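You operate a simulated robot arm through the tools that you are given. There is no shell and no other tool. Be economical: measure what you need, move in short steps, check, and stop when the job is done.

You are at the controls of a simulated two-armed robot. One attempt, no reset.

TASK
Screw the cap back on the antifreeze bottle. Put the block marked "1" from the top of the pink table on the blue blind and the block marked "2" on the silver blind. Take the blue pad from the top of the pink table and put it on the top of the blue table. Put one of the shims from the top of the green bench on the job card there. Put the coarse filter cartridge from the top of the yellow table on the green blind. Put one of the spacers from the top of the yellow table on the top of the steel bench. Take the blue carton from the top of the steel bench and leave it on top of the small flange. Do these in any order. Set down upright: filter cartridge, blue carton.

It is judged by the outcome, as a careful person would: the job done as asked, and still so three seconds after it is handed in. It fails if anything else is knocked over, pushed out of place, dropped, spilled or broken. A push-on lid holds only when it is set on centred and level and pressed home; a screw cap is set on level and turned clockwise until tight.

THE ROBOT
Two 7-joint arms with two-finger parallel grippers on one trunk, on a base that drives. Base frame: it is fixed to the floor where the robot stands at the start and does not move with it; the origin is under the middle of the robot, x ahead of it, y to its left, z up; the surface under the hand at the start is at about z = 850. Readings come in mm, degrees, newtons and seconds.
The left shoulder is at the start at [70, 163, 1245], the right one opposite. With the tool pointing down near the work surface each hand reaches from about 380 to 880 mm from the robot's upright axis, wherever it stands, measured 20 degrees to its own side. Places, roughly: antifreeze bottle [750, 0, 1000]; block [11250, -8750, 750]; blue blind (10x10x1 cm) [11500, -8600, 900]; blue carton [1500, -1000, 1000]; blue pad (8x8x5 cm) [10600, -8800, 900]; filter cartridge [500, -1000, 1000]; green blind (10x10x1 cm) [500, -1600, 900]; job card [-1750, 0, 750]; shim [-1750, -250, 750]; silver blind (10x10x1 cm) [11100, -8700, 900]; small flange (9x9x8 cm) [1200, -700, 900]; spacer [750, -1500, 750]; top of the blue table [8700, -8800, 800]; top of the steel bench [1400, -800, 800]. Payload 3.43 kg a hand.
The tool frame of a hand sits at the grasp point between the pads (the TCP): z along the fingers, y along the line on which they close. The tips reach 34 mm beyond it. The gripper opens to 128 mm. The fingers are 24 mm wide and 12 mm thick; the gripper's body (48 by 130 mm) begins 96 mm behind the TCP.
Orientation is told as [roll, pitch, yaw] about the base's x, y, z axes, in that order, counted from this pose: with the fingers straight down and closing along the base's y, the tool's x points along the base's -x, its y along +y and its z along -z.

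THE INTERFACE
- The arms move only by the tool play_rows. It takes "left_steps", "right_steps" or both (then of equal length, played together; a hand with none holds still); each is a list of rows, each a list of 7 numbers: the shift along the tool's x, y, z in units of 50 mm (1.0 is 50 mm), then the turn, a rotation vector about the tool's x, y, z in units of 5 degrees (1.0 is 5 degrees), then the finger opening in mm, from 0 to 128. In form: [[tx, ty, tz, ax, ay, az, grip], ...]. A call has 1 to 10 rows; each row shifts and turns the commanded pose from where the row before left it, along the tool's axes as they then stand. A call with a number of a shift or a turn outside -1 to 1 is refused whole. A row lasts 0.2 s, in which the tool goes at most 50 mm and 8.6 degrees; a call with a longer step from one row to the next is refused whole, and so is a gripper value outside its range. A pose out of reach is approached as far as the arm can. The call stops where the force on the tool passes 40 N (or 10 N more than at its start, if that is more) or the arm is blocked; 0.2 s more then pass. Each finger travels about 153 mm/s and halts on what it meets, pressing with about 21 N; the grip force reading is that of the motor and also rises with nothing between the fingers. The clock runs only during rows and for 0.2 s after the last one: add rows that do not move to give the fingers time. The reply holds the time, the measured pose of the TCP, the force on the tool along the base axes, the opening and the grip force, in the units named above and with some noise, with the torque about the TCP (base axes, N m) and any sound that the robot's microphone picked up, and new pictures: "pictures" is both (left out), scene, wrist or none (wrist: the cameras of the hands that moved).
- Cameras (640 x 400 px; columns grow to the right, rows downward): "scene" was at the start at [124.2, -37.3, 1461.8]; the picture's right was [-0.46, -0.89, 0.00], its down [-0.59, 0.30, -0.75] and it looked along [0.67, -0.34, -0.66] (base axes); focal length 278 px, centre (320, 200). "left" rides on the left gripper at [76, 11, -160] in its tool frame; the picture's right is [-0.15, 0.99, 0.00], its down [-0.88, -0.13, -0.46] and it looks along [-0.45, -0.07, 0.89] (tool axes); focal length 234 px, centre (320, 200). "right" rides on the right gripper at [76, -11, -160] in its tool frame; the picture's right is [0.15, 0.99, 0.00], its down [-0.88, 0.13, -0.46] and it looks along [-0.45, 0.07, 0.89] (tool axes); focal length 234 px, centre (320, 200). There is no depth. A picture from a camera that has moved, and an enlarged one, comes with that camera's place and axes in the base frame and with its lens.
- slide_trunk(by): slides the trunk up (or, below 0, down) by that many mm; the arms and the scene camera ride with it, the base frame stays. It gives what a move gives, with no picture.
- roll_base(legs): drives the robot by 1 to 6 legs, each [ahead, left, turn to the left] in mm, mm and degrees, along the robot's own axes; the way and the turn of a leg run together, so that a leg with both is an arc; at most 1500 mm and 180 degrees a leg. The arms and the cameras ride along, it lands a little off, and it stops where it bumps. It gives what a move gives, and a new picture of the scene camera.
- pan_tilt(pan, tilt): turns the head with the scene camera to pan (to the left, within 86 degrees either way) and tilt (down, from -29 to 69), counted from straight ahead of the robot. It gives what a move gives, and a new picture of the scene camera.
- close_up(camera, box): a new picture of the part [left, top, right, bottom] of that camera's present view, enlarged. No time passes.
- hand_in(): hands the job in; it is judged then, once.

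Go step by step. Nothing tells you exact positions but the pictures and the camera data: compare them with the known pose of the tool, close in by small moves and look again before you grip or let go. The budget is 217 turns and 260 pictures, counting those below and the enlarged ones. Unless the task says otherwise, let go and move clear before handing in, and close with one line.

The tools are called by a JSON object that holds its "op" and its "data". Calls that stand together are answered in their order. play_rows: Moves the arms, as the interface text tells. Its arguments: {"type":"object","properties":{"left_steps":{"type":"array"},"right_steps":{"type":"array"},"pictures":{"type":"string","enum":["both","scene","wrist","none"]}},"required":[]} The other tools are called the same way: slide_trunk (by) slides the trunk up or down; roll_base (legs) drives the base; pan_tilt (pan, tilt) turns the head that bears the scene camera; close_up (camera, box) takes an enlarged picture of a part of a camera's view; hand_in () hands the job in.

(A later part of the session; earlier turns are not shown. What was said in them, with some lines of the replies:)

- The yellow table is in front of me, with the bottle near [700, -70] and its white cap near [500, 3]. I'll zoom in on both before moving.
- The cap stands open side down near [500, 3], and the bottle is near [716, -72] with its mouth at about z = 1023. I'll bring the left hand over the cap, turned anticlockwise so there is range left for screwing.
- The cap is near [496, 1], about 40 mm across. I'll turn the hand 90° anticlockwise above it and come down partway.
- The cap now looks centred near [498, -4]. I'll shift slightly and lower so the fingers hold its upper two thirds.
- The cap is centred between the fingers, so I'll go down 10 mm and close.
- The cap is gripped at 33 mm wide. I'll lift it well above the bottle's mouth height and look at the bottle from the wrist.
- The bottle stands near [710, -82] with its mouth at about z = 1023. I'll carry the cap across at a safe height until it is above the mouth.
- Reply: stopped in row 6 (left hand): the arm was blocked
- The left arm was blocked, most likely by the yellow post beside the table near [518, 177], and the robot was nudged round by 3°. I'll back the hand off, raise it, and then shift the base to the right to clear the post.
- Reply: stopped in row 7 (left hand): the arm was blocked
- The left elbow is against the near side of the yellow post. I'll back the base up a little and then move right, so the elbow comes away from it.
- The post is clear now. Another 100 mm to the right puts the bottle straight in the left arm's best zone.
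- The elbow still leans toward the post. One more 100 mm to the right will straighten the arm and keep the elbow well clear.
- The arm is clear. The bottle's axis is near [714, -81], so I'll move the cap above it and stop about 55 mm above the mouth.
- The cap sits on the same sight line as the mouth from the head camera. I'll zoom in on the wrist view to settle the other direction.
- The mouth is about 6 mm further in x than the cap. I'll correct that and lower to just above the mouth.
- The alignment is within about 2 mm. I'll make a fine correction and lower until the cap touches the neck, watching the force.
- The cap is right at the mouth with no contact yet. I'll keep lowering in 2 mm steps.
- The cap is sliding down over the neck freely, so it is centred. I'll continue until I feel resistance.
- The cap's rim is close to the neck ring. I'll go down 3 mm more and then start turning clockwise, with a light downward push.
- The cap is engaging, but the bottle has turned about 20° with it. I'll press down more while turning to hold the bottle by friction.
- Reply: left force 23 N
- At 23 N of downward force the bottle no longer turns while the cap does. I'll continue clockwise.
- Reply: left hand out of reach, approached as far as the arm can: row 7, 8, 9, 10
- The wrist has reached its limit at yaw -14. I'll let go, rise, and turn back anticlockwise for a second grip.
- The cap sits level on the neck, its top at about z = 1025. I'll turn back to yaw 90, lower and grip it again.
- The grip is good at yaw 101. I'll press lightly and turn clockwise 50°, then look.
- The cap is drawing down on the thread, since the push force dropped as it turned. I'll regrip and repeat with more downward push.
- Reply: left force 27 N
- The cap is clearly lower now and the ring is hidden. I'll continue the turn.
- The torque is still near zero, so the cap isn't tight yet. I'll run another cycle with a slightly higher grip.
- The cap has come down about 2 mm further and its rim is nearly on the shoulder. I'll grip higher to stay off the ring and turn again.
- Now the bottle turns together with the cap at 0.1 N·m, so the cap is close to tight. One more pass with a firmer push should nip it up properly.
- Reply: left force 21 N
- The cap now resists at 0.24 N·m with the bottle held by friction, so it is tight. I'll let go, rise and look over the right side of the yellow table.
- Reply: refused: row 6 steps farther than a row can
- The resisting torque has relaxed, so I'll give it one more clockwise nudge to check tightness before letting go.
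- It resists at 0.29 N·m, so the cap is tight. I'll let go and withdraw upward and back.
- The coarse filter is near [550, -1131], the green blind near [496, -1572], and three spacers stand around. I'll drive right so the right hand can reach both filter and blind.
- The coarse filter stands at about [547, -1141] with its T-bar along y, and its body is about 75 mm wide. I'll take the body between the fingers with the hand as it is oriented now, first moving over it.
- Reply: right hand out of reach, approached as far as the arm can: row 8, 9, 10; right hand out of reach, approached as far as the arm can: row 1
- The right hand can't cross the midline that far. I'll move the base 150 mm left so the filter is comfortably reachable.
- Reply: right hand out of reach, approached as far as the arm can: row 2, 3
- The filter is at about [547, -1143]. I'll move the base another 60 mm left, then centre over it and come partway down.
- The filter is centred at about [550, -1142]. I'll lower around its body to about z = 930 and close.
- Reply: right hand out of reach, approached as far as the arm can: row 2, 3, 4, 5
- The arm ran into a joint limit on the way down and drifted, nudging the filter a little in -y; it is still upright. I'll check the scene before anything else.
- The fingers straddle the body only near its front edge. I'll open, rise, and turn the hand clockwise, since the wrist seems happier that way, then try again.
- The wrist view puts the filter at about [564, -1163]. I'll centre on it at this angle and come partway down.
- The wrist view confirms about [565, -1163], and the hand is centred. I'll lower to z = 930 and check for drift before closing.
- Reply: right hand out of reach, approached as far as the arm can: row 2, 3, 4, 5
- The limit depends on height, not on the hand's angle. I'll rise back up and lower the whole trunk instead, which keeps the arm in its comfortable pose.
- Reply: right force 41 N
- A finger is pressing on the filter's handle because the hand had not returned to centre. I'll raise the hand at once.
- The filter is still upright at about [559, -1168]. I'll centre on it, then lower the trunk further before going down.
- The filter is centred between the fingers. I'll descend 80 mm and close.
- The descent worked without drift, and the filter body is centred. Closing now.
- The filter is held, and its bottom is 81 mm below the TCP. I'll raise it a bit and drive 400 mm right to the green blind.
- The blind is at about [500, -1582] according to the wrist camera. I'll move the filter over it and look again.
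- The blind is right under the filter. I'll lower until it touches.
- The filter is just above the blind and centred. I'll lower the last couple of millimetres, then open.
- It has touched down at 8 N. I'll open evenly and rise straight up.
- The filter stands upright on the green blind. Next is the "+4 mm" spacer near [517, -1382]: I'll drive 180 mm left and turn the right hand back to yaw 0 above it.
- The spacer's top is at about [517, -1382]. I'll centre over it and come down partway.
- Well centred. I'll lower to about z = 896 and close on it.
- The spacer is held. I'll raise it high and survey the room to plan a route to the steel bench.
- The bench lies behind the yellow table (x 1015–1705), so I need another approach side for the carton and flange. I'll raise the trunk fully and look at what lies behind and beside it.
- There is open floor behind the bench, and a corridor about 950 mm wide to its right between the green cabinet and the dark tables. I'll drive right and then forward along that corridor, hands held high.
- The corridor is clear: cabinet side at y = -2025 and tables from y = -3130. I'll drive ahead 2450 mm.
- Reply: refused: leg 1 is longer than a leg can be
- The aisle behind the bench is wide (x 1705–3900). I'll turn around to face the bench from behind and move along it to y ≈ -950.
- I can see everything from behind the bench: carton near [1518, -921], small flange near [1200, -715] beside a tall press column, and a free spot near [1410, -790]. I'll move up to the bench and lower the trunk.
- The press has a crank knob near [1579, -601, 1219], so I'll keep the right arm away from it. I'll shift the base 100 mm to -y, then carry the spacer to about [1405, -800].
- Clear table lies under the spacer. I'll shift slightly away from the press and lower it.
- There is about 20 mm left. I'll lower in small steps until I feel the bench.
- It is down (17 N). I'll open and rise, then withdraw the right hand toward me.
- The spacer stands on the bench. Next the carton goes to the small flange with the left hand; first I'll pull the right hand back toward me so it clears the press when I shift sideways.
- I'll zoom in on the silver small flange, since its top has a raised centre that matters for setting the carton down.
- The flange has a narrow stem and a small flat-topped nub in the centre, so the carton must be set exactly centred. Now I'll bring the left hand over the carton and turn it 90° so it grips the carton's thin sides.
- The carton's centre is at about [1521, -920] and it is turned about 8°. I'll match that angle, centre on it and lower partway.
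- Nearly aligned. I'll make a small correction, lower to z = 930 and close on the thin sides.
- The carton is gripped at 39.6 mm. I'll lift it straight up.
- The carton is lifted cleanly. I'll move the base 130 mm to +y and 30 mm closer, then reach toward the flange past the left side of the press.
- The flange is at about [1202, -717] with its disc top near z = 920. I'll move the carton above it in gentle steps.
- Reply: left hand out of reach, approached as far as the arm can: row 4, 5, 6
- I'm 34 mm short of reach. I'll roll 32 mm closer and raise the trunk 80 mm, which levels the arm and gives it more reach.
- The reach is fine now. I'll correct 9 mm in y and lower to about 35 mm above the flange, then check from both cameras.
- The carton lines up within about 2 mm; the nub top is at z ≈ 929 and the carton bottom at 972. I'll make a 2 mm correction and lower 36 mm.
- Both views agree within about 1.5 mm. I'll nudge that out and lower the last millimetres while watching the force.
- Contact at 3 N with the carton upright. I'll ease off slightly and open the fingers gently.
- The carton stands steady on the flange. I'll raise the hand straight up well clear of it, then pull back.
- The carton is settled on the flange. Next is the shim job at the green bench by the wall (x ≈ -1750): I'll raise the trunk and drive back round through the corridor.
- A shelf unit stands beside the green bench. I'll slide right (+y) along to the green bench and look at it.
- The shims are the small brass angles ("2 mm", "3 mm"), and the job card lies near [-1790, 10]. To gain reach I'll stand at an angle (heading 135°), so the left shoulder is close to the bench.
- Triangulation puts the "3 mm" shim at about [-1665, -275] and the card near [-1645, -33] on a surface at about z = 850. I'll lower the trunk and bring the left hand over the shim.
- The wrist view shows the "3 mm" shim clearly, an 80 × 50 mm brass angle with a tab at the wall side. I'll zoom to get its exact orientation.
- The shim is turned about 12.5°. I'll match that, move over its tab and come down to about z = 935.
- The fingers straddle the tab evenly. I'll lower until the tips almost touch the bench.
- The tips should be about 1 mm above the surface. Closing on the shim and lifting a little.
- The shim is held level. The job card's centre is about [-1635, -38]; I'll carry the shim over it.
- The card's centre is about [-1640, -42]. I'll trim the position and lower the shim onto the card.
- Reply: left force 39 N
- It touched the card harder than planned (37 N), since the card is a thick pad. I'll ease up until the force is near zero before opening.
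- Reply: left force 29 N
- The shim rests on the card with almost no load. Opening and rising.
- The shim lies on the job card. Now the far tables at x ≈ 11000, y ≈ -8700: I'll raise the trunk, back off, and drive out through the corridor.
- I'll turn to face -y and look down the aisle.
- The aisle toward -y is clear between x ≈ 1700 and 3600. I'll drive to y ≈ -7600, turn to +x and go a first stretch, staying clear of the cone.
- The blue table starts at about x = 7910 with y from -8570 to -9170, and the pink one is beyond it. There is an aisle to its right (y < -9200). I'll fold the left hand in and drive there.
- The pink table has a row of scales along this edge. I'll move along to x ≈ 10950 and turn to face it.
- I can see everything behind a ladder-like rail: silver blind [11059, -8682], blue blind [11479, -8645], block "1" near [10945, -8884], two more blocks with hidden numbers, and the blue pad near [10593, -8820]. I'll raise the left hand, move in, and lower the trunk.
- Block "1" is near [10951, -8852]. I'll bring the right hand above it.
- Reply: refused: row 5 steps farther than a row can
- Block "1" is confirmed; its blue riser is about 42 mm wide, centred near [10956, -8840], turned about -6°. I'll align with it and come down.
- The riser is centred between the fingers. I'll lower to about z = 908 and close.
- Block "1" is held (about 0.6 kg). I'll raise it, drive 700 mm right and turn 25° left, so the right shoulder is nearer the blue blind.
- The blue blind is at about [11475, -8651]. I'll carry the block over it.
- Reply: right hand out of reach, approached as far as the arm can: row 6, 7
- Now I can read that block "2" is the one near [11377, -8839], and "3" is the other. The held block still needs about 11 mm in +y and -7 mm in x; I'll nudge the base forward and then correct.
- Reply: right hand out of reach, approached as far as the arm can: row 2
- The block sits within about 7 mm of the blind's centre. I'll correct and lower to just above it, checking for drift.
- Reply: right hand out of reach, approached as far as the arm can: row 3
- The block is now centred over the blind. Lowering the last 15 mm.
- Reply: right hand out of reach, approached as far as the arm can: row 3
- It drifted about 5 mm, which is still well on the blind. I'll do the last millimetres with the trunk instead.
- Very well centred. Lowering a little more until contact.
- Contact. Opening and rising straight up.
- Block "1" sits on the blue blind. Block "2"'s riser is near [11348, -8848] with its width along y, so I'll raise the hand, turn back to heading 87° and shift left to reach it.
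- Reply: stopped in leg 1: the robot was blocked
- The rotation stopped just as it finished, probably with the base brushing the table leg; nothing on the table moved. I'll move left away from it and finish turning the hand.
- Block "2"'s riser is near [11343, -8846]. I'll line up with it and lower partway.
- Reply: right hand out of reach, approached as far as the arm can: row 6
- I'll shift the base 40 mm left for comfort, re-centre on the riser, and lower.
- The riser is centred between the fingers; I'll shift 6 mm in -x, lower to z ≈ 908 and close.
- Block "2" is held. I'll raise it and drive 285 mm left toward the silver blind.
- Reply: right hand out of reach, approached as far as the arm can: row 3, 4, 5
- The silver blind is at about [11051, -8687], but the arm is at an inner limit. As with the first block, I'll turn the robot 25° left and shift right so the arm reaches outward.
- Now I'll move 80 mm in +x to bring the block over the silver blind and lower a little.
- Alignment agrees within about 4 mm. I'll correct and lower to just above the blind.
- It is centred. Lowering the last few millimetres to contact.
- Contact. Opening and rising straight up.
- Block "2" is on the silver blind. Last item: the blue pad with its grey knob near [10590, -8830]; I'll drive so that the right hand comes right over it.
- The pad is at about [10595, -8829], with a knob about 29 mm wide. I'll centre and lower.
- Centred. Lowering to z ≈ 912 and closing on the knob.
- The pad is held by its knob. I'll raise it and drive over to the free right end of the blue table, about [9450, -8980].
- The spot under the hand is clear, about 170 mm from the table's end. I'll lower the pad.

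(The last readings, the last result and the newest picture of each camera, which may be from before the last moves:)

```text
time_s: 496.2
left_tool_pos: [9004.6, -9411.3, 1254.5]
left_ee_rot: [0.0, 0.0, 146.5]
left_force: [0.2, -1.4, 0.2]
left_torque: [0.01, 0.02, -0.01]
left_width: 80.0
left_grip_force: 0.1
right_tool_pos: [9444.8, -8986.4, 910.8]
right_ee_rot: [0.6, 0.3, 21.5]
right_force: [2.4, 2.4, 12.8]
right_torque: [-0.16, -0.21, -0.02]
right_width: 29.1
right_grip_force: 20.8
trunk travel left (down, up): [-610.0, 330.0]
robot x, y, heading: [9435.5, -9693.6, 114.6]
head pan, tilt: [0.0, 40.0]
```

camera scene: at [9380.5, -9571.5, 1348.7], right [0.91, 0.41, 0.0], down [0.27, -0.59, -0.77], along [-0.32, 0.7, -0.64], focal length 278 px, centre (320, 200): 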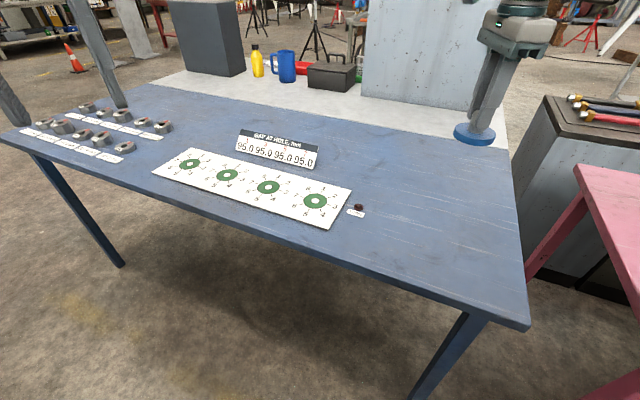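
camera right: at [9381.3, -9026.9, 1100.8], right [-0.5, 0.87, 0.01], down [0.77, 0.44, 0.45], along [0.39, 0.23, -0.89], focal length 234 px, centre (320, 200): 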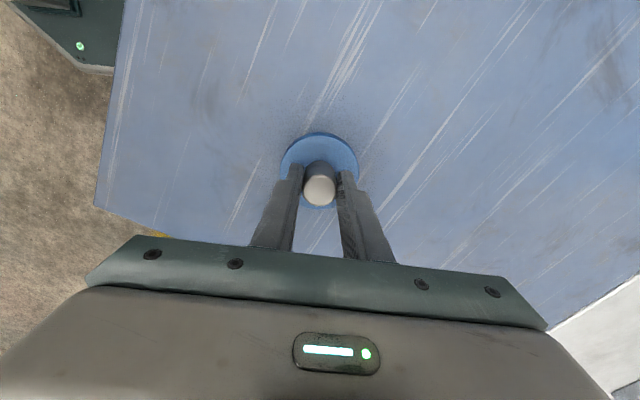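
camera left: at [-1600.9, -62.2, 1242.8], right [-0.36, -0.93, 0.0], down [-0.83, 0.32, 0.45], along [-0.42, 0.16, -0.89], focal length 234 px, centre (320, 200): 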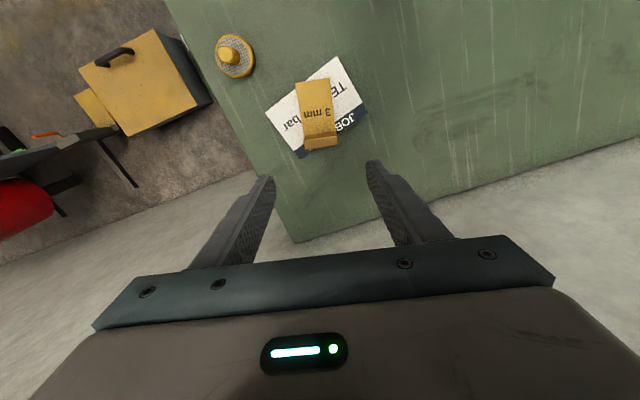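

The pad is on the table. I'll open and rise clear.

{"op": "play_rows", "data": {"right_steps": [[0, 0, -0.03, 0, 0, 0, 35], [0, 0, 0, 0, 0, 0, 55], [0, 0, 0, 0, 0, 0, 70], [0, 0, -0.4, 0, 0, 0, 70], [0, 0, -0.8, 0, 0, 0, 70], [0, 0, -0.9, 0, 0, 0, 70], [0, 0, -0.9, 0, 0, 0, 70], [0, 0, -0.5, 0, 0, 0, 70], [0, 0, 0, 0, 0, 0, 70]], "pictures": "both"}}

```text
time_s: 498.2
left_tool_pos: [9005.1, -9410.1, 1253.3]
left_ee_rot: [0.0, 0.1, 146.6]
left_force: [-0.3, -0.9, 0.5]
left_torque: [0.01, -0.02, -0.01]
left_width: 80.0
left_grip_force: 0.0
right_tool_pos: [9447.4, -8987.8, 1085.5]
right_ee_rot: [0.5, 0.3, 21.5]
right_force: [0.5, -0.3, -0.4]
right_torque: [0.04, -0.02, 0.03]
right_width: 69.9
right_grip_force: 0.0
trunk travel left (down, up): [-610.0, 330.0]
robot x, y, heading: [9435.4, -9696.3, 114.6]
head pan, tilt: [0.0, 40.0]
camera scene: at [9380.4, -9571.5, 1348.7], right [0.91, 0.41, 0.0], down [0.27, -0.59, -0.77], along [-0.32, 0.7, -0.64], focal length 278 px, centre (320, 200)
camera right: at [9382.0, -9026.8, 1246.0], right [-0.5, 0.87, 0.01], down [0.77, 0.44, 0.45], along [0.39, 0.23, -0.89], focal length 234 px, centre (320, 200)
```

scene: 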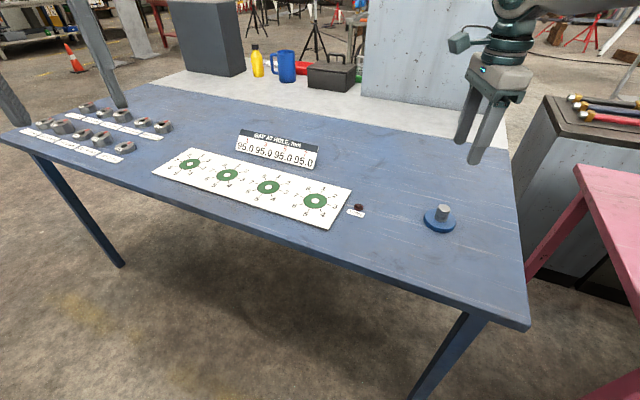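
right: 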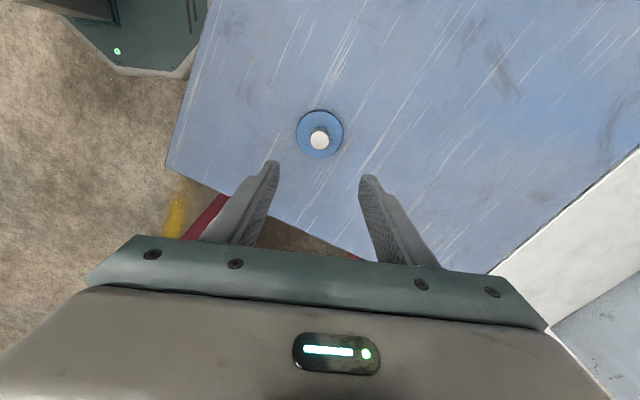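

The pad stands on the blue table and both hands are empty and clear. Every part of the task has been carried out, so I'm handing in.

{"op": "hand_in", "data": {}}

```text
The job is handed in.
```

I carried out all seven parts of the task and handed the job in; each looked right in the pictures when I let go, and the antifreeze cap last resisted turning at about 0.29 N·m.
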